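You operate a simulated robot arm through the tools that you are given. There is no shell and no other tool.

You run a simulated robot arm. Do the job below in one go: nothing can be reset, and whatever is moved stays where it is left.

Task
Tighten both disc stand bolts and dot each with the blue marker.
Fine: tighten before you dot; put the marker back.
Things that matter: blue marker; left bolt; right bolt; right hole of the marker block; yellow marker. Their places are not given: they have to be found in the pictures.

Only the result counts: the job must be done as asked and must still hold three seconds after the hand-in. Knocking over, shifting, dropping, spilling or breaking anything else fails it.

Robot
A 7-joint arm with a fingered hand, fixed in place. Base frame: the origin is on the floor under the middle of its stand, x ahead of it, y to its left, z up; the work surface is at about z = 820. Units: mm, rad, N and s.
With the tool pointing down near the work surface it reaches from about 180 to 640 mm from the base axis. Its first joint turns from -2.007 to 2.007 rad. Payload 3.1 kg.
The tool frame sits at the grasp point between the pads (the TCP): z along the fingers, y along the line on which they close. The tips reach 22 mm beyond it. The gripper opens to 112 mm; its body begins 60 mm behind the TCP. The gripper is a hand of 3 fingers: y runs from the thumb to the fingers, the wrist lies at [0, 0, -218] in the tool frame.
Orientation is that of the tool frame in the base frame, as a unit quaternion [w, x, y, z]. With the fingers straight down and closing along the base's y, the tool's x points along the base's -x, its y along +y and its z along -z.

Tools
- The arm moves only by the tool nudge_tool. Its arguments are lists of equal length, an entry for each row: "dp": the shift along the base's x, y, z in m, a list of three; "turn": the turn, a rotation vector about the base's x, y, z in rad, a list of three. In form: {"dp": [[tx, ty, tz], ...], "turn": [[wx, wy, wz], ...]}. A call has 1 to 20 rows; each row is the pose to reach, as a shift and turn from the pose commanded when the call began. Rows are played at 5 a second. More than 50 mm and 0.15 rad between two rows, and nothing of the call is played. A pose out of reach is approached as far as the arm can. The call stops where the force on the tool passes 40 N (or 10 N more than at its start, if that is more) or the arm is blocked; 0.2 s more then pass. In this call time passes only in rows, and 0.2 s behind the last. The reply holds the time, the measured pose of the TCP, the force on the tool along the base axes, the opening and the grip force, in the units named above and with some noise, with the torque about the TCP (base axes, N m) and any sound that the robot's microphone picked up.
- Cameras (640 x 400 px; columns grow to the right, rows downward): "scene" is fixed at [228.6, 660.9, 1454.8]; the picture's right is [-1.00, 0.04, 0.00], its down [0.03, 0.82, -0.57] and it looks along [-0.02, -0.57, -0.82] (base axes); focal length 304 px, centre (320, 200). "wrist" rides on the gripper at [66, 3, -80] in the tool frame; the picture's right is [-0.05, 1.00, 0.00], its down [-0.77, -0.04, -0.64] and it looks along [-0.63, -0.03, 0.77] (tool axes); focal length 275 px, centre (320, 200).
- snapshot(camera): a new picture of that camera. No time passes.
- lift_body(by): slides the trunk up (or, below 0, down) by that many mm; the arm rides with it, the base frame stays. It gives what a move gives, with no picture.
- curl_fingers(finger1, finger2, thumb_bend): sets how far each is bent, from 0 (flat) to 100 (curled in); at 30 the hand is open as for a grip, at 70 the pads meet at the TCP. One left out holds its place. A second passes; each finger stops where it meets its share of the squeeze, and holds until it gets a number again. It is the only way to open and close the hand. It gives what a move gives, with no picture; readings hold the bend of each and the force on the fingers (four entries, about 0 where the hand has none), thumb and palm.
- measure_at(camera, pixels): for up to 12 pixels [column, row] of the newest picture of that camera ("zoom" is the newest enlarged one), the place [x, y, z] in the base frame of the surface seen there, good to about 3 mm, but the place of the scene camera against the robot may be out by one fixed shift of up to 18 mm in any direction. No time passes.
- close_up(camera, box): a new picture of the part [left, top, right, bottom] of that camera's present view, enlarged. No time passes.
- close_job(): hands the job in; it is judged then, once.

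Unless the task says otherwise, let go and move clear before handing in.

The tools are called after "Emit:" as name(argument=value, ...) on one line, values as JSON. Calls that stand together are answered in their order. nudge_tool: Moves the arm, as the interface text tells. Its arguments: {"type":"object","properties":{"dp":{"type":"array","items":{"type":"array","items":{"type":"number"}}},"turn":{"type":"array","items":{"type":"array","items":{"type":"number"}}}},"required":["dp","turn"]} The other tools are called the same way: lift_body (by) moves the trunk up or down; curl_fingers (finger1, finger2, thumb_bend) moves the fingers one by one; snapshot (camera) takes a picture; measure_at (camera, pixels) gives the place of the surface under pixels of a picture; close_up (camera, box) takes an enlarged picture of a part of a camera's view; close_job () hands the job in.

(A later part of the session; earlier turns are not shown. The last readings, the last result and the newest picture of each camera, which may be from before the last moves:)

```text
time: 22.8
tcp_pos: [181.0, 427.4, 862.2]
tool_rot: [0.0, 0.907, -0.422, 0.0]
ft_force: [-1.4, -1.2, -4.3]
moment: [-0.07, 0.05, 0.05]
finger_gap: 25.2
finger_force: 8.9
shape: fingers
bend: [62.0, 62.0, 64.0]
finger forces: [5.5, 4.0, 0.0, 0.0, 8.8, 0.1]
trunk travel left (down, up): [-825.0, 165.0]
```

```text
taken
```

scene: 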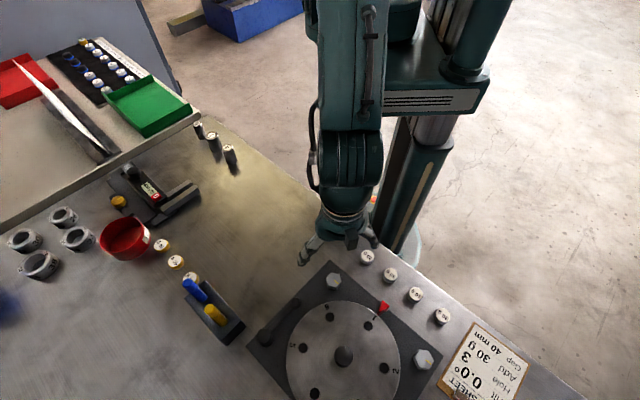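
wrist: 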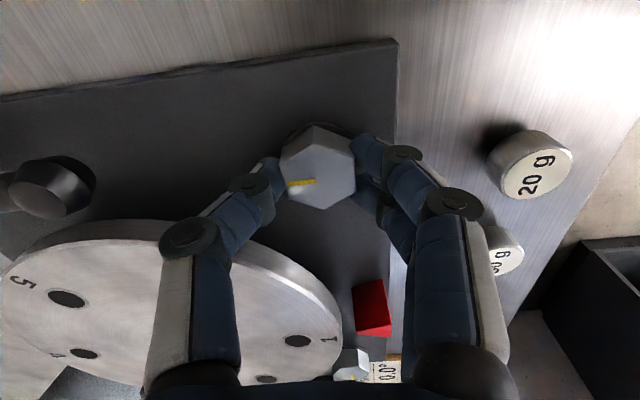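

The stripe and hex look slightly rotated relative to the hand, and the finger forces changed to 5.5 and 4.0, so the bolt may be starting to resist. I'll zoom in to check.

Emit:
close_up(camera="wrist", box=[260, 100, 380, 230])

Emit:
close_up(camera="scene", box=[310, 250, 370, 310])

```text
3.08 times, centred on (320, 165) of wrist
```

zoom: 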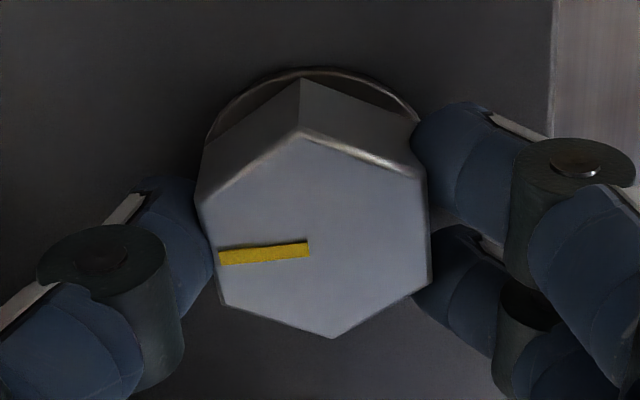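

```text
6.67 times, centred on (340, 280) of scene
```

zoom: 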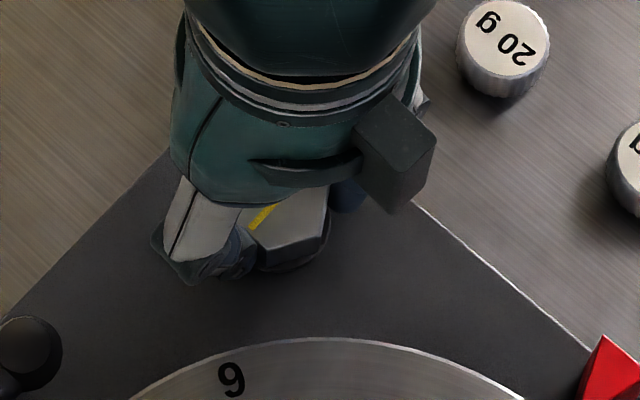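

The hex now lags the hand by roughly 6–8° and the z torque has risen to 0.05 N m, so the bolt is starting to bind. I'll continue a little further clockwise and watch the torque, the lag and any sound.

Emit:
nudge_tool(dp=[[0, 0, 0], [0, 0, 0], [0, 0, 0], [0, 0, 0]], turn=[[0, 0, -0.05], [0, 0, -0.1], [0, 0, -0.15], [0, 0, -0.2]])

Emit:
close_up(camera="wrist", box=[260, 100, 380, 230])

Emit:
close_up(camera="scene", box=[310, 250, 370, 310])

```text
time: 23.8
tcp_pos: [181.5, 427.5, 862.0]
tool_rot: [0.0, 0.86, -0.51, -0.001]
ft_force: [-2.8, 6.0, -0.8]
moment: [0.1, 0.05, 0.26]
finger_gap: 24.1
finger_force: 11.3
shape: fingers
bend: [63.0, 64.0, 64.0]
finger forces: [6.5, 3.5, 0.0, 0.1, 12.5, 0.0]
trunk travel left (down, up): [-825.0, 165.0]
```

```text
3.08 times, centred on (320, 165) of wrist
```

zoom: 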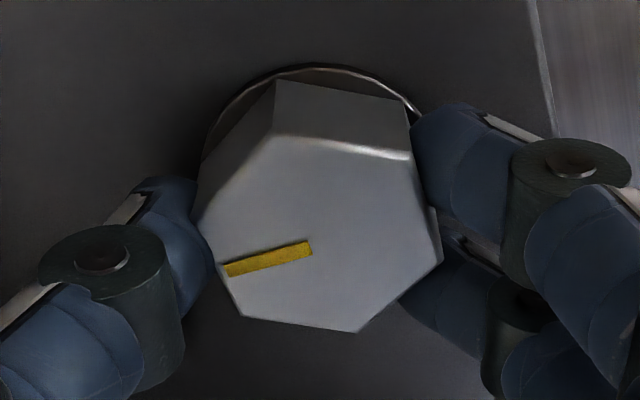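

```text
6.67 times, centred on (340, 280) of scene
```

zoom: 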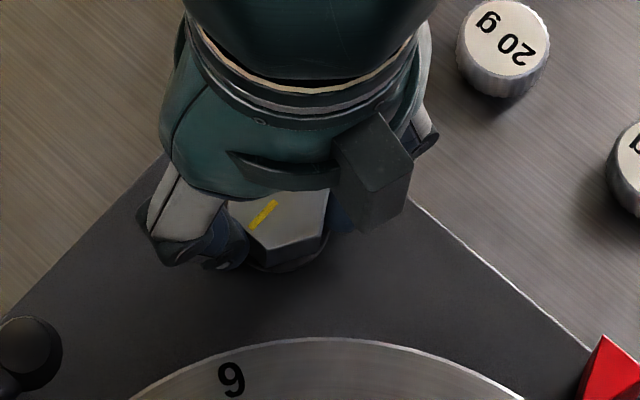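

In the scene the stripe has hardly moved in this last step, while the torque jumped to 0.26 N m. The bolt has come up hard after roughly 90° of turning, and the grip is just slipping round. I'll open, re-align with the flats (about +17.5°) and torque it once more squarely to confirm.

Emit:
curl_fingers(finger1=57, finger2=57, thumb_bend=55)

Emit:
nudge_tool(dp=[[0, 0, 0], [0, 0, 0], [0, 0, 0], [0, 0, 0]], turn=[[0, 0, 0.08], [0, 0, 0.16], [0, 0, 0.24], [0, 0, 0.305]])

Emit:
close_up(camera="wrist", box=[260, 100, 380, 230])

```text
time: 24.8
tcp_pos: [182.2, 425.9, 861.8]
tool_rot: [0.001, 0.86, -0.51, 0.001]
ft_force: [-0.3, -0.4, 0.5]
moment: [-0.01, 0.01, 0.05]
finger_gap: 38.9
finger_force: 0.0
shape: fingers
bend: [56.0, 56.0, 55.0]
finger forces: [0.1, 0.0, 0.0, 0.1, 0.0, 0.0]
trunk travel left (down, up): [-825.0, 165.0]
```

```text
time: 25.8
tcp_pos: [181.2, 427.2, 862.0]
tool_rot: [0.0, 0.928, -0.373, 0.0]
ft_force: [0.4, -0.1, -0.8]
moment: [-0.02, 0.05, -0.01]
finger_gap: 38.8
finger_force: 0.1
shape: fingers
bend: [56.0, 56.0, 55.0]
finger forces: [0.0, 0.0, 0.0, 0.1, 0.0, 0.0]
trunk travel left (down, up): [-825.0, 165.0]
```

```text
3.08 times, centred on (320, 165) of wrist
```

zoom: 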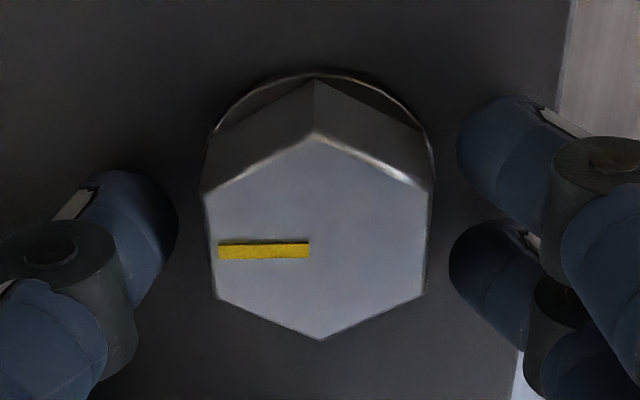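

The hex is square to the hand again at 226°, which confirms the bolt has turned 90° in total. I'm gripping and applying clockwise torque again.

Emit:
curl_fingers(finger1=75, finger2=75, thumb_bend=75)

Emit:
nudge_tool(dp=[[0, 0, 0], [0, 0, 0], [0, 0, 0]], turn=[[0, 0, -0.04], [0, 0, -0.08], [0, 0, -0.12]])

Emit:
close_up(camera="wrist", box=[260, 100, 380, 230])

```text
time: 26.8
tcp_pos: [180.3, 425.2, 861.7]
tool_rot: [0.002, 0.928, -0.374, 0.001]
ft_force: [-2.9, -2.3, -9.8]
moment: [0.0, 0.01, -0.02]
finger_gap: 25.0
finger_force: 16.6
shape: fingers
bend: [66.0, 67.0, 65.0]
finger forces: [9.3, 9.0, 0.1, 0.0, 14.3, 0.0]
trunk travel left (down, up): [-825.0, 165.0]
```

```text
time: 27.6
tcp_pos: [180.0, 426.1, 862.4]
tool_rot: [0.0, 0.903, -0.429, 0.001]
ft_force: [-4.6, -0.5, -9.5]
moment: [0.03, 0.08, 0.11]
finger_gap: 24.4
finger_force: 15.1
shape: fingers
bend: [67.0, 69.0, 65.0]
finger forces: [8.9, 7.3, 0.0, 0.0, 13.7, 0.0]
trunk travel left (down, up): [-825.0, 165.0]
```

```text
3.08 times, centred on (320, 165) of wrist
```

zoom: 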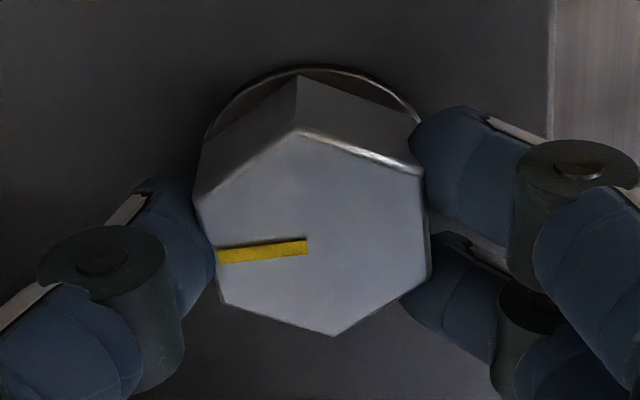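

A higher curl gives a stronger squeeze of about 16 N, and the hex again stays put while the hand turns 7°. I'll push the torque further to make sure it's fully tight.

Emit:
nudge_tool(dp=[[0, 0, 0], [0, 0, 0], [0, 0, 0], [0, 0, 0]], turn=[[0, 0, -0.04], [0, 0, -0.08], [0, 0, -0.12], [0, 0, -0.16]])

Emit:
close_up(camera="wrist", box=[260, 100, 380, 230])

Emit:
close_up(camera="scene", box=[300, 240, 400, 320])

```text
time: 28.6
tcp_pos: [179.3, 427.9, 862.0]
tool_rot: [0.001, 0.867, -0.499, 0.0]
ft_force: [-5.3, 7.1, -4.3]
moment: [0.16, 0.08, 0.39]
finger_gap: 23.8
finger_force: 17.5
shape: fingers
bend: [69.0, 71.0, 65.0]
finger forces: [10.7, 6.0, 0.0, 0.1, 18.4, 0.0]
trunk travel left (down, up): [-825.0, 165.0]
```

```text
3.08 times, centred on (320, 165) of wrist
```

zoom: 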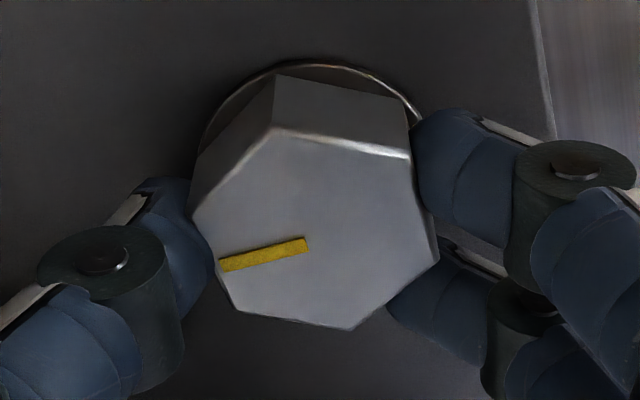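

```text
5.00 times, centred on (350, 280) of scene
```

zoom: 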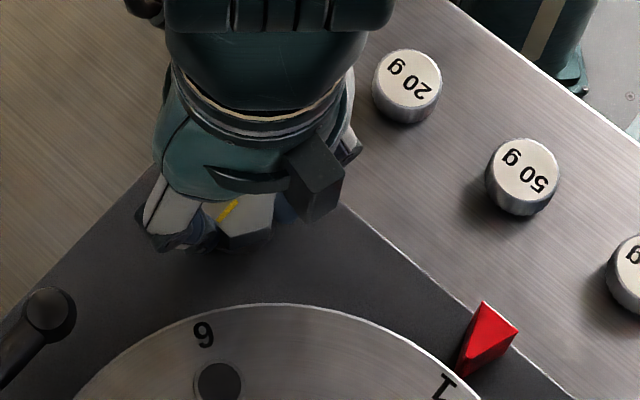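

At 0.39 N m the bolt held still, with the stripe unmoved in the scene, so bolt 1 is hard up against its stop. I'm releasing and rising clear.

Emit:
curl_fingers(finger1=56, finger2=56, thumb_bend=55)

Emit:
nudge_tool(dp=[[0, 0, 0.006], [0, 0, 0.02], [0, 0, 0.045], [0, 0, 0.08], [0, 0, 0.12]], turn=[[0, 0, 0], [0, 0, 0], [0, 0, 0], [0, 0, 0], [0, 0, 0]])

Emit:
snapshot(camera="wrist")

Emit:
snapshot(camera="scene")

```text
time: 29.6
tcp_pos: [182.2, 425.4, 862.7]
tool_rot: [0.0, 0.866, -0.5, 0.001]
ft_force: [-0.3, 0.0, 0.0]
moment: [0.01, 0.02, 0.01]
finger_gap: 38.9
finger_force: 0.0
shape: fingers
bend: [56.0, 56.0, 55.0]
finger forces: [0.0, 0.1, 0.1, 0.1, 0.0, 0.0]
trunk travel left (down, up): [-825.0, 165.0]
```

```text
time: 30.8
tcp_pos: [178.9, 423.1, 983.2]
tool_rot: [0.001, 0.866, -0.5, 0.001]
ft_force: [0.6, -0.4, 0.2]
moment: [-0.01, -0.04, -0.01]
finger_gap: 39.0
finger_force: 0.1
shape: fingers
bend: [56.0, 56.0, 55.0]
finger forces: [0.0, 0.1, 0.0, 0.1, 0.0, 0.0]
trunk travel left (down, up): [-825.0, 165.0]
```

```text
taken
```

wrist: 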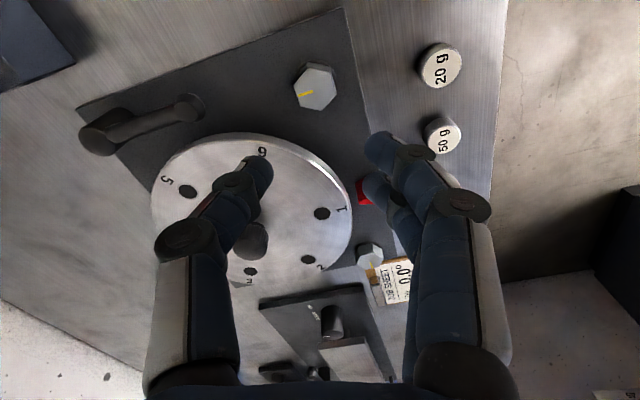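

```text
taken
```

scene: 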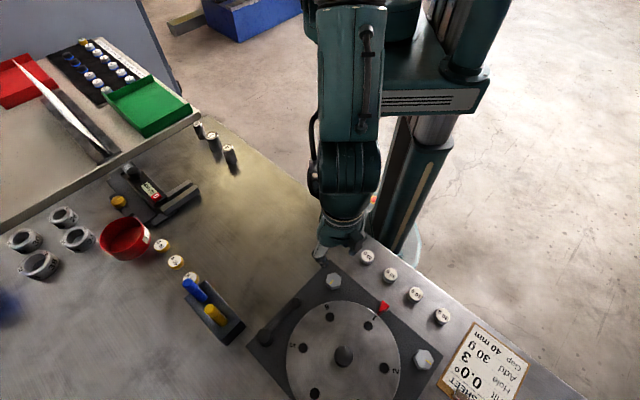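

Bolt 1's stripe at [305, 93] shows it turned, and nothing else in the scene has moved. Now I'm going to bolt 2 near (28, 574), turning the hand to about 150° on the way so the fingers will lie alongside the disc there.

Emit:
nudge_tool(dp=[[-0.019, 0.0186, -0.002], [-0.038, 0.0373, -0.004], [-0.058, 0.056, -0.008], [-0.077, 0.0745, -0.012], [-0.096, 0.093, -0.017], [-0.116, 0.112, -0.022], [-0.135, 0.131, -0.027], [-0.154, 0.149, -0.032]], turn=[[0, 0, -0.131], [0, 0, -0.262], [0, 0, -0.393], [0, 0, -0.524], [0, 0, -0.655], [0, 0, -0.786], [0, 0, -0.917], [0, 0, -1.047]])

Emit:
snapshot(camera="wrist")

Emit:
close_up(camera="wrist", box=[240, 40, 400, 160])

Emit:
snapshot(camera="scene")

```text
time: 32.6
tcp_pos: [27.3, 575.3, 950.4]
tool_rot: [0.0, -0.5, 0.866, -0.001]
ft_force: [-0.1, 0.3, 0.4]
moment: [-0.03, -0.02, -0.02]
finger_gap: 38.9
finger_force: 0.1
shape: fingers
bend: [56.0, 56.0, 55.0]
finger forces: [0.1, 0.1, 0.0, 0.0, 0.0, 0.1]
trunk travel left (down, up): [-825.0, 165.0]
```

```text
taken
```

wrist: 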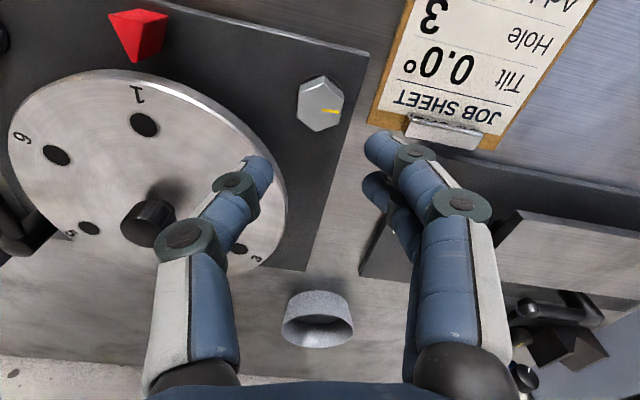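

```text
3.33 times, centred on (320, 100) of wrist
```

zoom: 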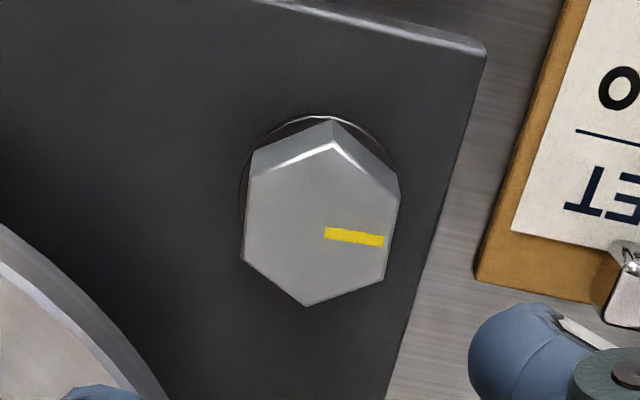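

```text
taken
```

scene: 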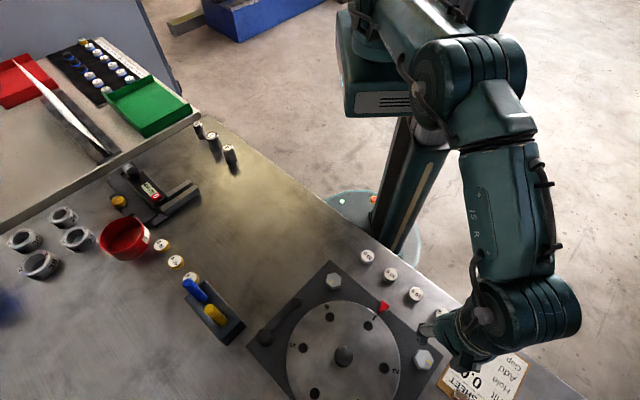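

Bolt 2 is at about pixel [319, 109], and its flats lie about 10° off the present finger line (around 140° in base). I'll measure it along with the clipboard, clip and disc edge for clearance.

Emit:
measure_at(camera="wrist", pixels=[[319, 109], [324, 85], [316, 130], [298, 106], [341, 106], [375, 120], [440, 128], [385, 245], [430, 200], [480, 190], [268, 140], [320, 295]])

Emit:
close_up(camera="scene", box=[390, 310, 530, 400])

```text
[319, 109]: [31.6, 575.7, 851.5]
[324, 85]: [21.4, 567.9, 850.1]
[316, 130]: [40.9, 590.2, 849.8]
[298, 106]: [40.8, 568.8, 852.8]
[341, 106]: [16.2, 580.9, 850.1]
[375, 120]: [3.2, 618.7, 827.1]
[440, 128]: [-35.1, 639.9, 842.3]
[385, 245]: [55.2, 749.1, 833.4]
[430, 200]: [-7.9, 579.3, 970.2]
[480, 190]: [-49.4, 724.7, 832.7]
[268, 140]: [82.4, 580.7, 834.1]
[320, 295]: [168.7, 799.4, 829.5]
```

```text
4.44 times, centred on (460, 355) of scene
```

zoom: 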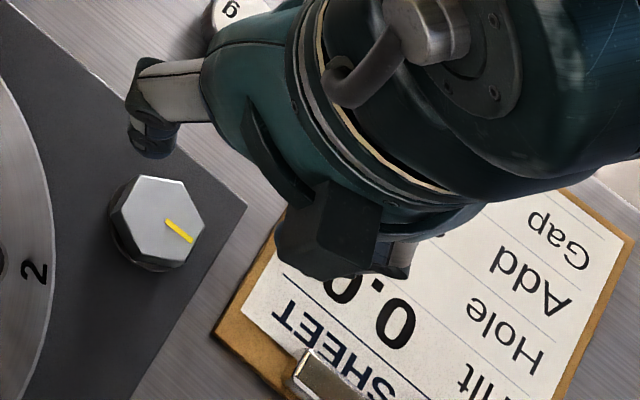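

Averaging gives bolt 2's centre at about (30.2, 577.3, 851), and the clipboard (top at about 827) stays below the tip height. I'm aligning to 140° and going down to z 910 for a refined look.

Emit:
nudge_tool(dp=[[0.0011, 0.0012, -0.015], [0.0022, 0.0024, -0.03], [0.0022, 0.0024, -0.04]], turn=[[0, 0, -0.09], [0, 0, -0.175], [0, 0, -0.175]])

Emit:
close_up(camera="wrist", box=[240, 70, 400, 190])

Emit:
snapshot(camera="wrist")

```text
time: 33.4
tcp_pos: [29.3, 576.6, 909.6]
tool_rot: [-0.001, -0.422, 0.907, 0.0]
ft_force: [-0.1, 0.0, 0.4]
moment: [-0.01, 0.0, -0.01]
finger_gap: 39.1
finger_force: 0.0
shape: fingers
bend: [56.0, 56.0, 55.0]
finger forces: [0.1, 0.1, 0.1, 0.0, 0.0, 0.0]
trunk travel left (down, up): [-825.0, 165.0]
```

```text
3.33 times, centred on (320, 130) of wrist
```

zoom: 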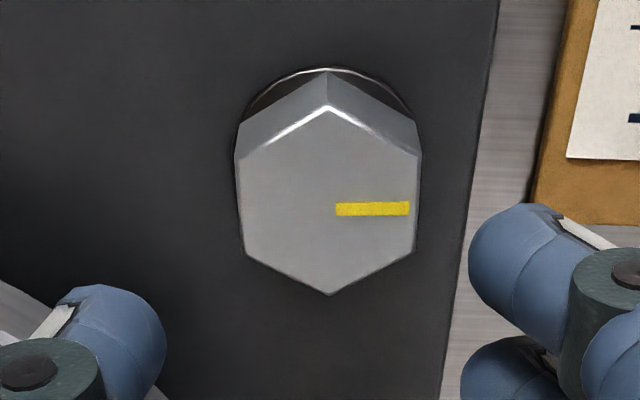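

```text
taken
```

wrist: 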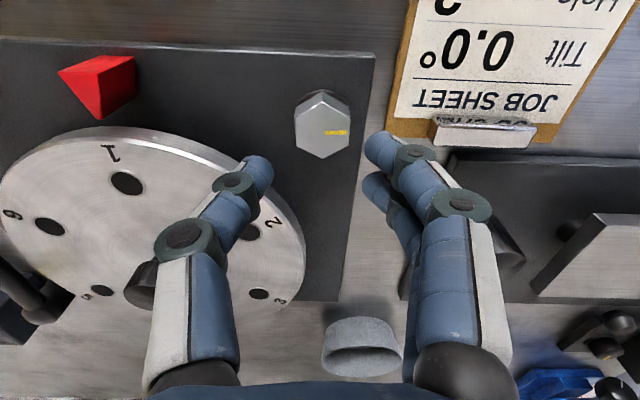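

The hex is square to the hand and its centre is about (-0.9, +1.7) mm off the tool. I'll correct that and descend to grip height.

Emit:
nudge_tool(dp=[[-0.0009, 0.0017, -0.012], [-0.0009, 0.0017, -0.024], [-0.0009, 0.0017, -0.034], [-0.0009, 0.0017, -0.042], [-0.0009, 0.0017, -0.048]], turn=[[0, 0, 0], [0, 0, 0], [0, 0, 0], [0, 0, 0], [0, 0, 0]])

Emit:
snapshot(camera="wrist")

Emit:
close_up(camera="scene", box=[380, 310, 500, 400])

```text
time: 34.6
tcp_pos: [29.7, 576.6, 861.8]
tool_rot: [0.0, -0.424, 0.906, 0.0]
ft_force: [-0.1, 0.7, -0.6]
moment: [-0.01, -0.02, 0.02]
finger_gap: 38.9
finger_force: 0.0
shape: fingers
bend: [56.0, 56.0, 55.0]
finger forces: [0.0, 0.0, 0.1, 0.1, 0.1, 0.0]
trunk travel left (down, up): [-825.0, 165.0]
```

```text
taken
```

wrist: 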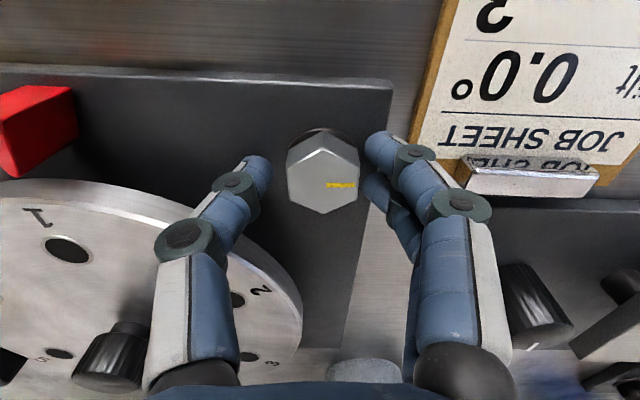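

```text
4.44 times, centred on (440, 355) of scene
```

zoom: 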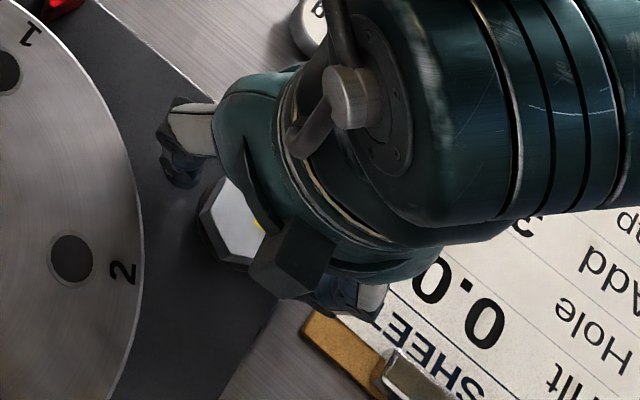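

The hex sits slightly nearer the fingers than the thumb (edges at 287 and 360, digits at 271 and 363). I'll nudge about 1 mm toward the fingers, close firmly, and start turning clockwise.

Emit:
nudge_tool(dp=[[-0.0008, 0.0007, 0]], turn=[[0, 0, 0]])

Emit:
curl_fingers(finger1=72, finger2=72, thumb_bend=72)

Emit:
nudge_tool(dp=[[0, 0, 0], [0, 0, 0], [0, 0, 0], [0, 0, 0], [0, 0, 0], [0, 0, 0]], turn=[[0, 0, -0.06], [0, 0, -0.12], [0, 0, -0.18], [0, 0, -0.24], [0, 0, -0.3], [0, 0, -0.36]])

Emit:
snapshot(camera="wrist")

```text
time: 35.0
tcp_pos: [29.1, 575.8, 861.4]
tool_rot: [0.0, -0.424, 0.906, 0.0]
ft_force: [1.1, -0.5, 0.1]
moment: [-0.01, -0.04, 0.03]
finger_gap: 38.9
finger_force: 0.0
shape: fingers
bend: [56.0, 56.0, 55.0]
finger forces: [0.0, 0.0, 0.1, 0.0, 0.1, 0.0]
out of reach, approached as far as the arm can: row 1
trunk travel left (down, up): [-825.0, 165.0]
```

```text
time: 36.0
tcp_pos: [29.0, 577.3, 861.5]
tool_rot: [0.0, -0.423, 0.906, 0.0]
ft_force: [-3.5, 0.8, -5.1]
moment: [-0.04, 0.06, 0.02]
finger_gap: 22.5
finger_force: 12.3
shape: fingers
bend: [65.0, 63.0, 65.0]
finger forces: [6.4, 7.6, 0.0, 0.1, 11.2, 0.0]
trunk travel left (down, up): [-825.0, 165.0]
```

```text
time: 37.4
tcp_pos: [27.3, 576.2, 861.8]
tool_rot: [0.001, -0.253, 0.967, -0.001]
ft_force: [-6.1, 2.2, -9.5]
moment: [0.03, 0.1, 0.05]
finger_gap: 22.5
finger_force: 12.7
shape: fingers
bend: [65.0, 63.0, 65.0]
finger forces: [7.3, 7.7, 0.0, 0.0, 9.7, 0.0]
trunk travel left (down, up): [-825.0, 165.0]
```

```text
taken
```

wrist: 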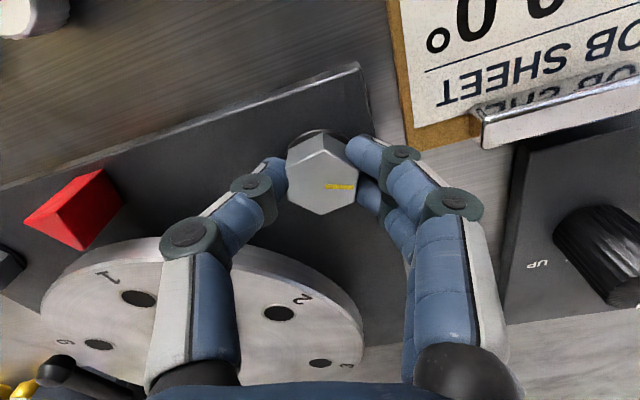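

The bolt is following (stripe still level with the hand at [340, 187]) with torque about 0.05, though the arm reported its reach limit at the tiny +y nudge. I'll keep turning clockwise and watch.

Emit:
nudge_tool(dp=[[0, 0, 0], [0, 0, 0], [0, 0, 0], [0, 0, 0], [0, 0, 0], [0, 0, 0]], turn=[[0, 0, -0.06], [0, 0, -0.12], [0, 0, -0.18], [0, 0, -0.24], [0, 0, -0.3], [0, 0, -0.36]])

Emit:
snapshot(camera="wrist")

Emit:
close_up(camera="wrist", box=[260, 100, 380, 230])

Emit:
close_up(camera="scene", box=[380, 310, 500, 400])

```text
time: 38.8
tcp_pos: [28.8, 577.8, 862.7]
tool_rot: [0.001, -0.076, 0.997, 0.0]
ft_force: [-10.8, 3.8, -7.3]
moment: [0.03, 0.19, 0.0]
finger_gap: 22.9
finger_force: 13.0
shape: fingers
bend: [65.0, 63.0, 65.0]
finger forces: [9.2, 7.1, 0.0, 0.1, 10.1, 0.0]
trunk travel left (down, up): [-825.0, 165.0]
```

```text
taken
```

wrist: 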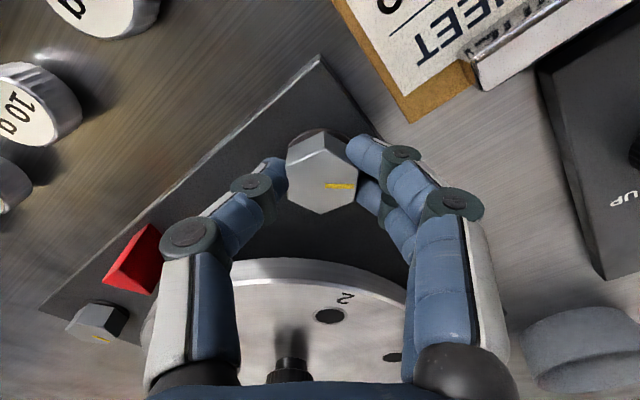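

```text
3.08 times, centred on (320, 165) of wrist
```

zoom: 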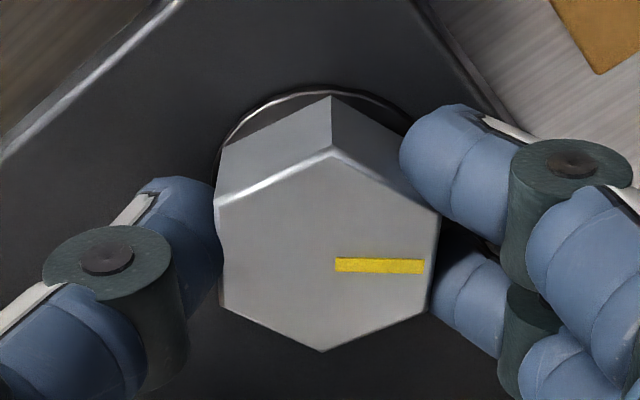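

```text
4.44 times, centred on (440, 355) of scene
```

zoom: 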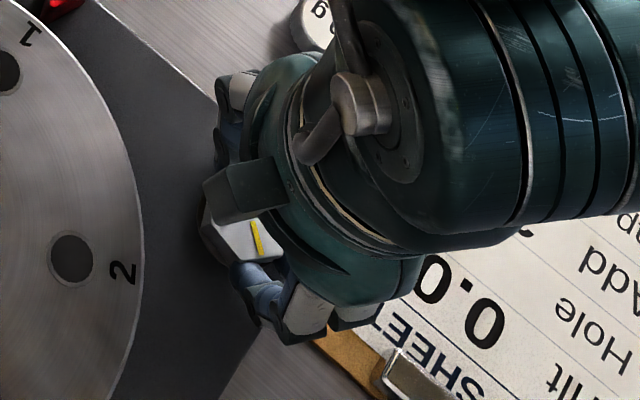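

The bolt has followed 41° with negligible torque, but a side force of -10.8 N in x shows my turning centre is a bit off. I'll shift about 1.3 mm with that force while continuing the turn.

Emit:
nudge_tool(dp=[[-0.0007, 0.0002, 0], [-0.0013, 0.0004, 0], [-0.0014, 0.0005, 0], [-0.0015, 0.0005, 0]], turn=[[0, 0, -0.03], [0, 0, -0.08], [0, 0, -0.14], [0, 0, -0.2]])

Emit:
close_up(camera="wrist", box=[260, 100, 380, 230])

```text
time: 39.8
tcp_pos: [27.6, 577.9, 862.2]
tool_rot: [0.0, 0.023, 1.0, -0.001]
ft_force: [-6.3, 4.0, -7.1]
moment: [0.08, 0.14, 0.01]
finger_gap: 22.8
finger_force: 12.7
shape: fingers
bend: [65.0, 63.0, 65.0]
finger forces: [7.8, 7.3, 0.1, 0.0, 10.0, 0.0]
trunk travel left (down, up): [-825.0, 165.0]
```

```text
3.08 times, centred on (320, 165) of wrist
```

zoom: 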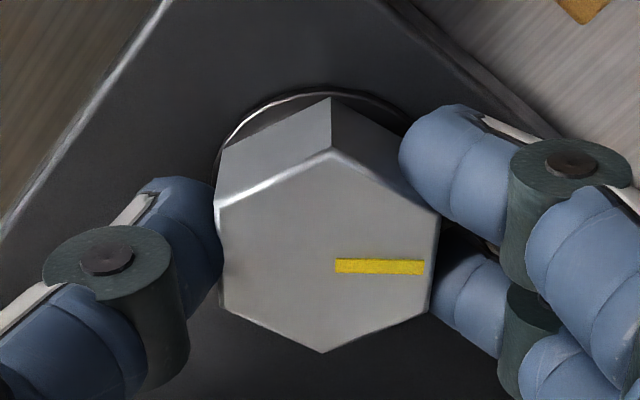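

The side force dropped to about 7 N and the bolt is still turning with the hand, now about 53°. I'm continuing clockwise and easing along the force.

Emit:
nudge_tool(dp=[[-0.0004, 0.0002, 0], [-0.0007, 0.0004, 0], [-0.001, 0.0006, 0], [-0.001, 0.0008, 0], [-0.001, 0.0008, 0]], turn=[[0, 0, -0.06], [0, 0, -0.12], [0, 0, -0.18], [0, 0, -0.24], [0, 0, -0.3]])

Emit:
close_up(camera="wrist", box=[260, 100, 380, 230])

Emit:
close_up(camera="scene", box=[380, 310, 500, 400])

```text
time: 41.0
tcp_pos: [26.2, 578.3, 863.4]
tool_rot: [0.0, 0.174, 0.985, 0.0]
ft_force: [-2.2, 7.1, -7.0]
moment: [0.09, 0.06, 0.05]
finger_gap: 22.5
finger_force: 12.5
shape: fingers
bend: [65.0, 63.0, 65.0]
finger forces: [7.7, 8.2, 0.1, 0.0, 8.9, 0.1]
trunk travel left (down, up): [-825.0, 165.0]
```

```text
3.08 times, centred on (320, 165) of wrist
```

zoom: 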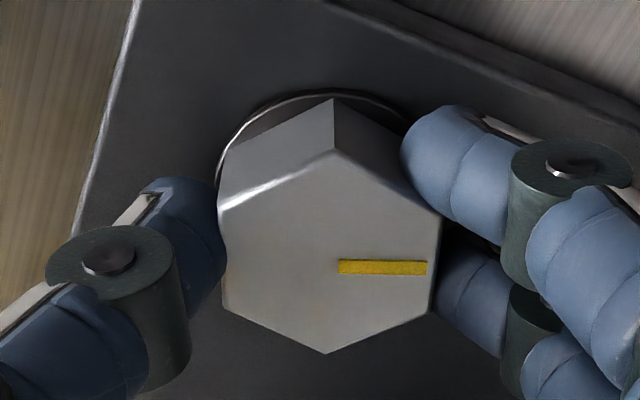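

```text
4.44 times, centred on (440, 355) of scene
```

zoom: 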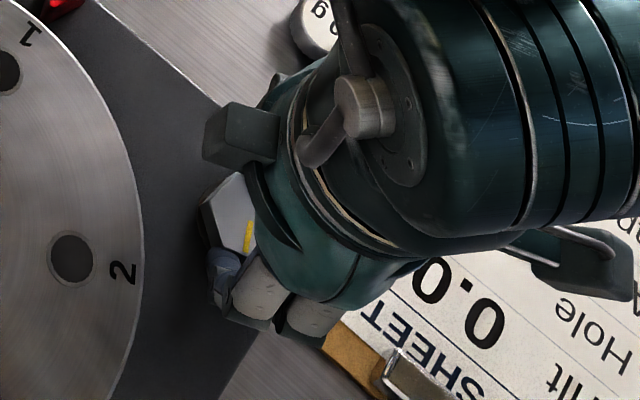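

The bolt has now turned 70° and is still following, with clear space between the fingers and the disc. I'll continue toward 90°, following the +y force slightly.

Emit:
nudge_tool(dp=[[0, 0.0003, 0], [0, 0.0006, 0], [0, 0.0009, 0], [0, 0.001, 0], [0, 0.001, 0]], turn=[[0, 0, -0.05], [0, 0, -0.1], [0, 0, -0.15], [0, 0, -0.2], [0, 0, -0.25]])

Emit:
close_up(camera="wrist", box=[260, 100, 380, 230])

```text
time: 42.2
tcp_pos: [26.7, 577.5, 863.0]
tool_rot: [-0.001, 0.294, 0.956, -0.001]
ft_force: [-1.6, 10.4, -7.4]
moment: [0.22, 0.04, 0.07]
finger_gap: 22.6
finger_force: 14.0
shape: fingers
bend: [65.0, 63.0, 66.0]
finger forces: [9.8, 8.8, 0.0, 0.0, 8.4, 0.0]
out of reach, approached as far as the arm can: row 5
trunk travel left (down, up): [-825.0, 165.0]
```

```text
3.08 times, centred on (320, 165) of wrist
```

zoom: 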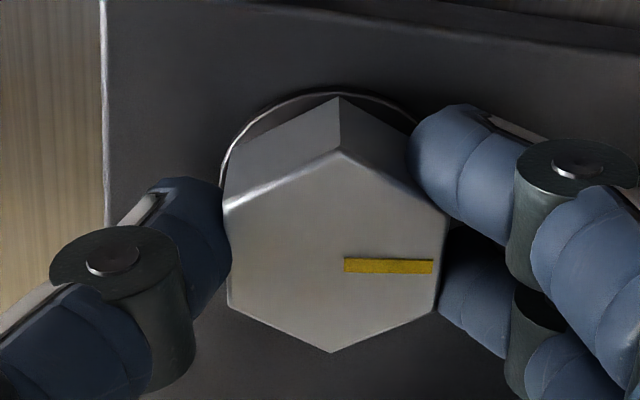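

The bolt is at about 84° and still square in the grip, with a side force of about 10 N. I'll turn a little further to feel for the stop.

Emit:
nudge_tool(dp=[[0, 0, 0], [0, 0, 0], [0, 0, 0], [0, 0, 0]], turn=[[0, 0, -0.05], [0, 0, -0.1], [0, 0, -0.15], [0, 0, -0.2]])

Emit:
close_up(camera="wrist", box=[260, 100, 380, 230])

Emit:
close_up(camera="scene", box=[380, 310, 500, 400])

```text
time: 43.2
tcp_pos: [27.0, 579.1, 864.3]
tool_rot: [-0.001, 0.387, 0.922, -0.001]
ft_force: [-3.2, 13.8, -4.8]
moment: [0.26, 0.05, 0.42]
finger_gap: 22.4
finger_force: 16.7
shape: fingers
bend: [65.0, 63.0, 66.0]
finger forces: [16.1, 9.4, 0.0, 0.0, 8.7, 0.0]
trunk travel left (down, up): [-825.0, 165.0]
```

```text
3.08 times, centred on (320, 165) of wrist
```

zoom: 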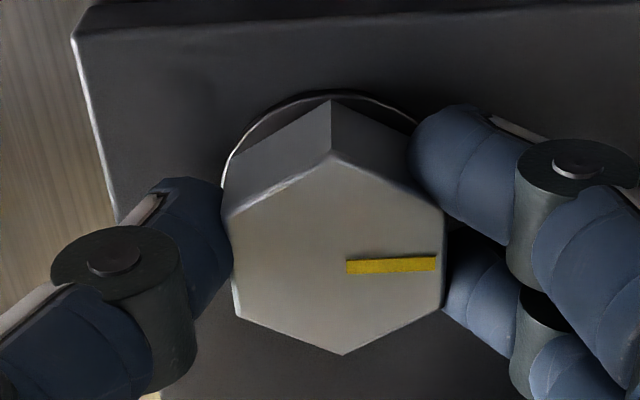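

```text
4.44 times, centred on (440, 355) of scene
```

zoom: 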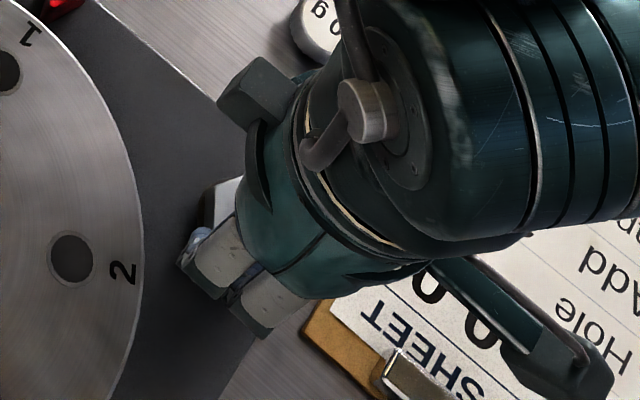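

The torque jumped to 0.42 N m and the stripe began to lag at about 90° of turn, the same stop angle as bolt 1. I'll give one more small push to confirm it's hard up.

Emit:
nudge_tool(dp=[[0, 0, 0], [0, 0, 0]], turn=[[0, 0, -0.04], [0, 0, -0.08]])

Emit:
close_up(camera="wrist", box=[260, 100, 380, 230])

```text
time: 43.8
tcp_pos: [25.3, 578.9, 861.4]
tool_rot: [0.0, 0.425, 0.905, 0.0]
ft_force: [-5.7, 18.8, -2.6]
moment: [0.39, 0.12, 0.61]
finger_gap: 22.0
finger_force: 20.9
shape: fingers
bend: [65.0, 63.0, 66.0]
finger forces: [22.1, 10.3, 0.1, 0.0, 9.7, 0.0]
trunk travel left (down, up): [-825.0, 165.0]
```

```text
3.08 times, centred on (320, 165) of wrist
```

zoom: 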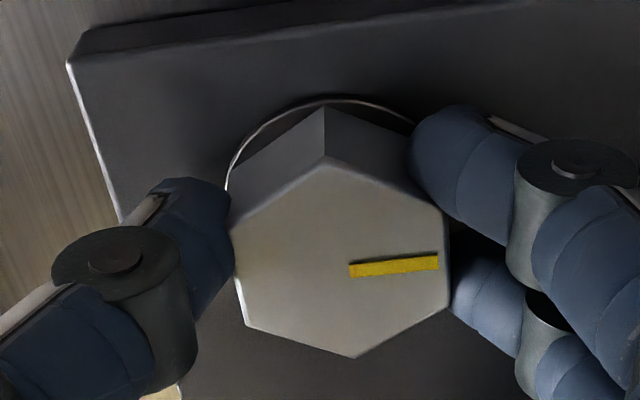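

The torque rose to 0.61 N m with the hex only lagging, so bolt 2 is tight as well. I'm opening slightly and rising clear.

Emit:
curl_fingers(finger1=57, finger2=57, thumb_bend=52)

Emit:
nudge_tool(dp=[[0, 0, 0.006], [0, 0, 0.02], [0, 0, 0.045], [0, -0.005, 0.08], [0, -0.01, 0.12]], turn=[[0, 0, 0], [0, 0, 0], [0, 0, 0], [0, 0, 0], [0, 0, 0]])

Emit:
snapshot(camera="wrist")

Emit:
snapshot(camera="scene")

```text
time: 44.8
tcp_pos: [27.4, 576.9, 863.0]
tool_rot: [-0.001, 0.424, 0.906, 0.0]
ft_force: [0.0, 0.1, 0.1]
moment: [-0.01, -0.02, 0.04]
finger_gap: 43.6
finger_force: 0.1
shape: fingers
bend: [56.0, 56.0, 52.0]
finger forces: [0.0, 0.0, 0.0, 0.0, 0.1, 0.0]
trunk travel left (down, up): [-825.0, 165.0]
```

```text
time: 46.0
tcp_pos: [28.6, 565.5, 985.8]
tool_rot: [0.0, 0.425, 0.905, 0.0]
ft_force: [-0.4, 0.1, -0.2]
moment: [0.04, 0.02, -0.02]
finger_gap: 43.5
finger_force: 0.1
shape: fingers
bend: [56.0, 56.0, 52.0]
finger forces: [0.0, 0.0, 0.1, 0.0, 0.1, 0.0]
trunk travel left (down, up): [-825.0, 165.0]
```

```text
taken
```

wrist: 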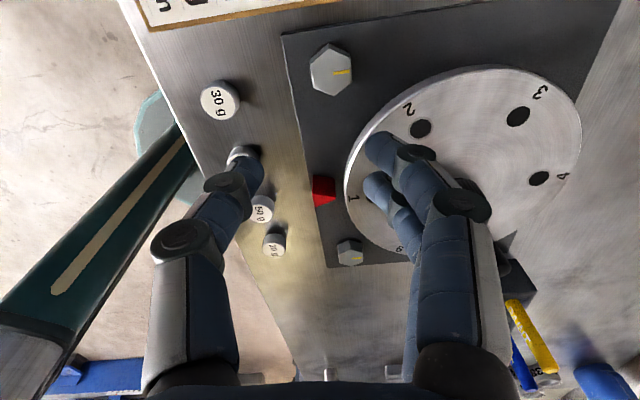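

```text
taken
```

scene: 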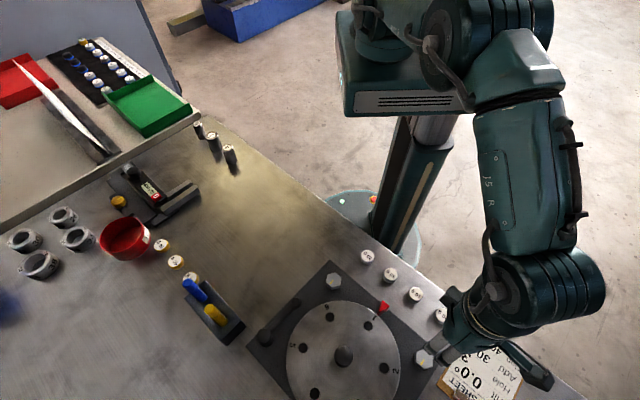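

Both stripes have turned by 90° and all the weights, the clipboard and the disc are where they were. Now for the blue marker: the hand is already near the right angle (about 44°, perpendicular to the two markers), so I'll rise and travel above it.

Emit:
nudge_tool(dp=[[0.02, -0.005, 0.03], [0.057, -0.015, 0.055], [0.097, -0.026, 0.058], [0.137, -0.037, 0.058], [0.177, -0.048, 0.058], [0.217, -0.059, 0.058], [0.257, -0.07, 0.058], [0.297, -0.081, 0.058], [0.337, -0.092, 0.058], [0.375, -0.103, 0.058], [0.4, -0.111, 0.058]], turn=[[0, 0, 0.02], [0, 0, 0.04], [0, 0, 0.06], [0, 0, 0.075], [0, 0, 0.075], [0, 0, 0.075], [0, 0, 0.075], [0, 0, 0.075], [0, 0, 0.075], [0, 0, 0.075], [0, 0, 0.075]])

Emit:
snapshot(camera="wrist")

Emit:
snapshot(camera="scene")

```text
time: 48.4
tcp_pos: [428.6, 453.2, 1042.9]
tool_rot: [-0.001, 0.39, 0.921, -0.001]
ft_force: [0.3, -0.1, 0.6]
moment: [0.03, 0.02, 0.0]
finger_gap: 43.5
finger_force: 0.1
shape: fingers
bend: [56.0, 56.0, 52.0]
finger forces: [0.0, 0.0, 0.1, 0.0, 0.1, 0.0]
trunk travel left (down, up): [-825.0, 165.0]
```

```text
taken
```

wrist: 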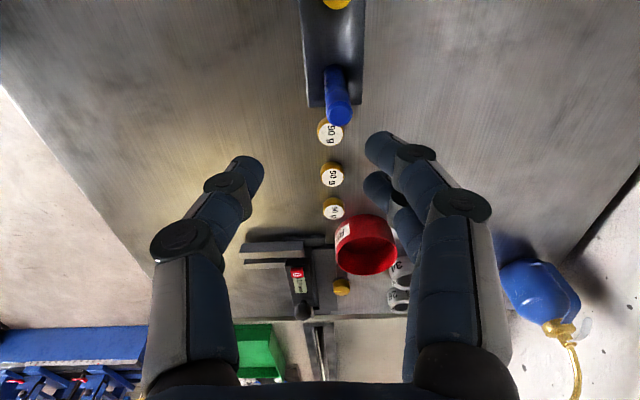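

```text
taken
```

scene: 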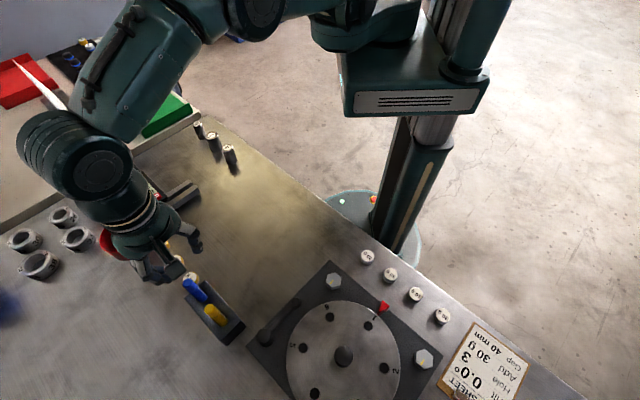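

I'm above the marker with plenty of reach; its top is at about pixel [341, 117] in the wrist picture, and it looks vertical. I'll zoom and measure it, its hole, the yellow marker and the nearby gold weight.

Emit:
close_up(camera="wrist", box=[270, 0, 410, 150])

Emit:
measure_at(camera="wrist", pixels=[[341, 117], [335, 112], [346, 120], [338, 90], [334, 72], [336, 3], [320, 90], [355, 60], [330, 133], [316, 100], [352, 104], [332, 172]])

```text
2.67 times, centred on (340, 75) of wrist
```

zoom: 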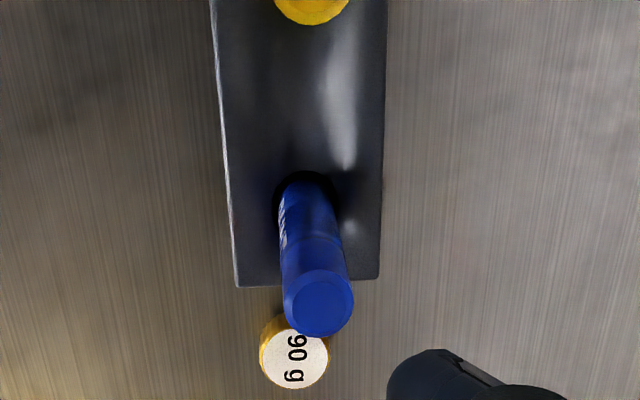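

```text
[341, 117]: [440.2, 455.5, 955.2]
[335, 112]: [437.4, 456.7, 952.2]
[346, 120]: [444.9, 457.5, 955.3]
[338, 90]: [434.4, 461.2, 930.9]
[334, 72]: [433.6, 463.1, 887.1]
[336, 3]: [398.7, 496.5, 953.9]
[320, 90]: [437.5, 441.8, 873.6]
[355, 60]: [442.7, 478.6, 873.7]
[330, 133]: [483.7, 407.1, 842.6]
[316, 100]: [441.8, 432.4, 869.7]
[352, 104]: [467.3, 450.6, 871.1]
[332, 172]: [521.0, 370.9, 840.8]
```

The marker top's centre works out at about (440, 460, 954), roughly 13 mm past the tool along the closing line. I'll shift over it at this height and look again.

Emit:
nudge_tool(dp=[[0.006, 0.0035, 0], [0.011, 0.0065, 0]], turn=[[0, 0, 0], [0, 0, 0]])

Emit:
close_up(camera="wrist", box=[250, 0, 410, 150])

Emit:
snapshot(camera="wrist")

```text
time: 49.0
tcp_pos: [438.3, 459.9, 1041.3]
tool_rot: [0.0, 0.39, 0.921, 0.0]
ft_force: [-0.2, -0.2, 0.5]
moment: [-0.01, -0.01, -0.02]
finger_gap: 43.4
finger_force: 0.1
shape: fingers
bend: [56.0, 56.0, 52.0]
finger forces: [0.0, 0.0, 0.0, 0.1, 0.0, 0.0]
trunk travel left (down, up): [-825.0, 165.0]
```

```text
2.67 times, centred on (330, 75) of wrist
```

zoom: 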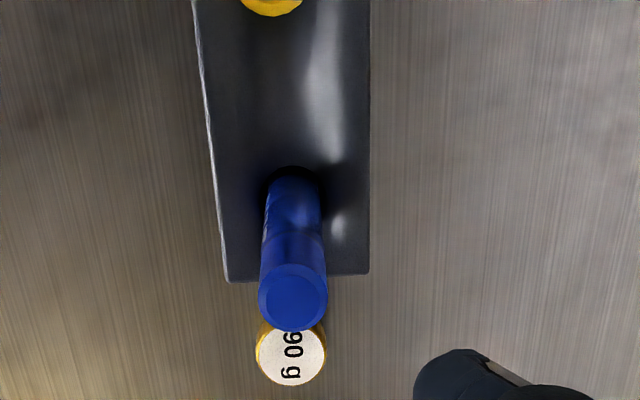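

```text
taken
```

wrist: 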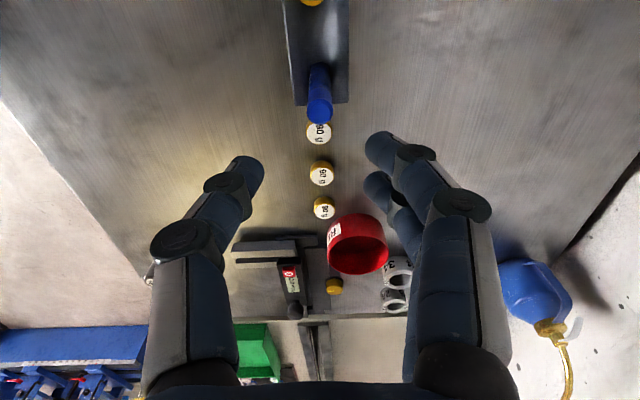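

The marker is now centred between the digits (top centre at pixel [320, 111]) and the arm didn't report a reach limit. I'm descending around it to about z 970 first.

Emit:
nudge_tool(dp=[[0.001, 0, -0.025], [0.001, 0, -0.05], [0.001, 0, -0.07]], turn=[[0, 0, 0], [0, 0, 0], [0, 0, 0]])

Emit:
snapshot(camera="wrist")

Emit:
close_up(camera="scene", box=[110, 200, 260, 350])

```text
time: 49.8
tcp_pos: [438.8, 459.8, 971.2]
tool_rot: [-0.001, 0.39, 0.921, 0.0]
ft_force: [0.2, -0.2, -0.8]
moment: [-0.01, 0.02, 0.0]
finger_gap: 43.2
finger_force: 0.0
shape: fingers
bend: [56.0, 56.0, 52.0]
finger forces: [0.0, 0.0, 0.0, 0.1, 0.0, 0.0]
trunk travel left (down, up): [-825.0, 165.0]
```

```text
taken
```

wrist: 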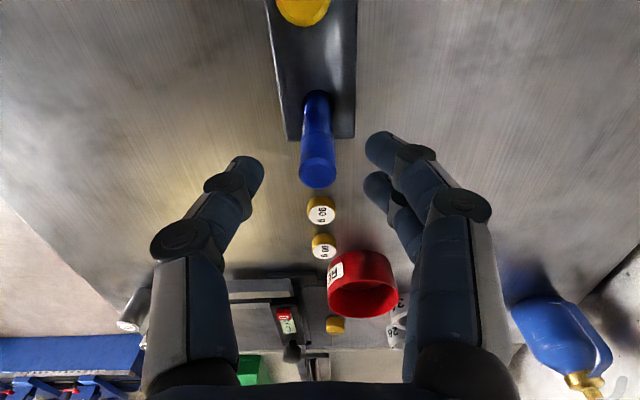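

```text
2.67 times, centred on (185, 275) of scene
```

zoom: 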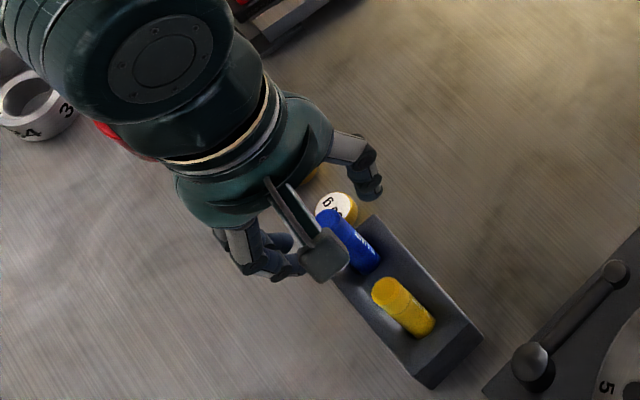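

The marker top is centred at pixel [318, 174] between thumb and fingers, and the camera housing stays well above the yellow marker. I'm descending the last 46 mm to grip height.

Emit:
nudge_tool(dp=[[0, 0, -0.018], [0, 0, -0.034], [0, 0, -0.046]], turn=[[0, 0, 0], [0, 0, 0], [0, 0, 0]])

Emit:
snapshot(camera="wrist")

Emit:
close_up(camera="scene", box=[130, 220, 260, 350])

```text
time: 50.6
tcp_pos: [439.1, 460.7, 926.2]
tool_rot: [0.0, 0.39, 0.921, 0.0]
ft_force: [0.0, -0.6, 0.1]
moment: [0.0, 0.03, 0.03]
finger_gap: 43.6
finger_force: 0.0
shape: fingers
bend: [56.0, 56.0, 52.0]
finger forces: [0.0, 0.1, 0.0, 0.1, 0.1, 0.0]
trunk travel left (down, up): [-825.0, 165.0]
```

```text
taken
```

wrist: 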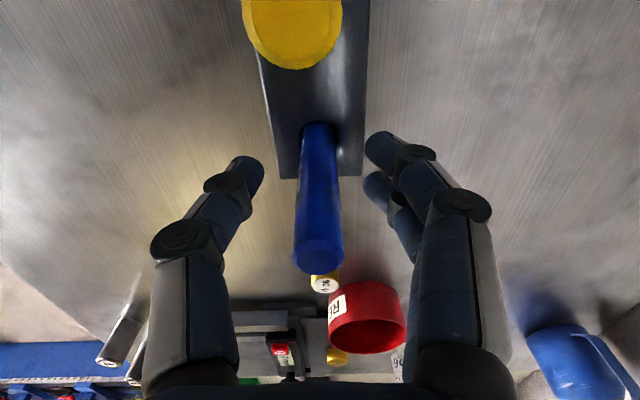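

```text
3.08 times, centred on (195, 285) of scene
```

zoom: 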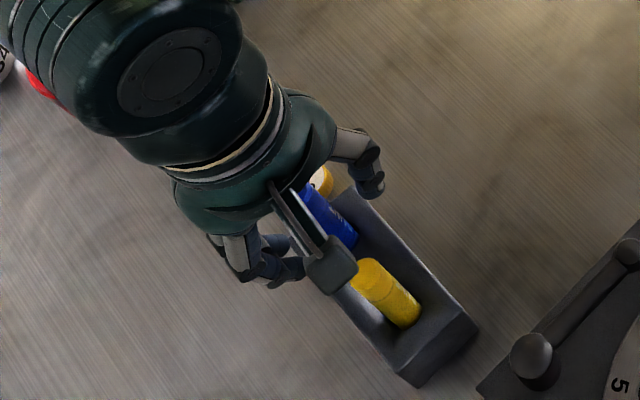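

The marker stands between the digits at grip height with no contact. I'm closing gently first to check that it's centred.

Emit:
curl_fingers(finger1=63, finger2=63, thumb_bend=63)

Emit:
close_up(camera="wrist", box=[220, 100, 420, 280])

```text
time: 51.6
tcp_pos: [438.5, 461.3, 926.2]
tool_rot: [0.001, 0.39, 0.921, 0.0]
ft_force: [-0.9, -0.5, 0.3]
moment: [-0.04, 0.0, 0.01]
finger_gap: 19.6
finger_force: 0.2
shape: fingers
bend: [63.0, 63.0, 63.0]
finger forces: [0.0, 0.1, 0.0, 0.0, 0.1, 0.0]
trunk travel left (down, up): [-825.0, 165.0]
```

```text
2.22 times, centred on (320, 190) of wrist
```

zoom: 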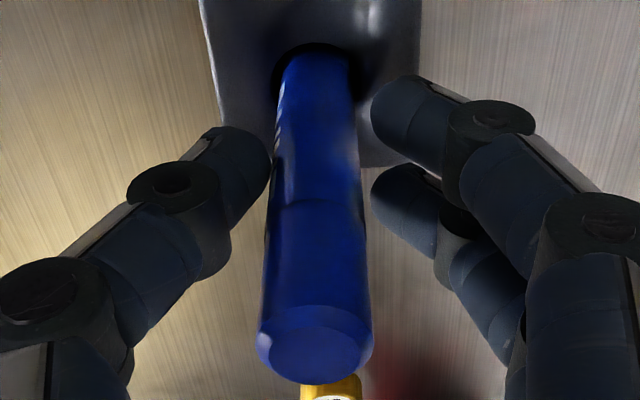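

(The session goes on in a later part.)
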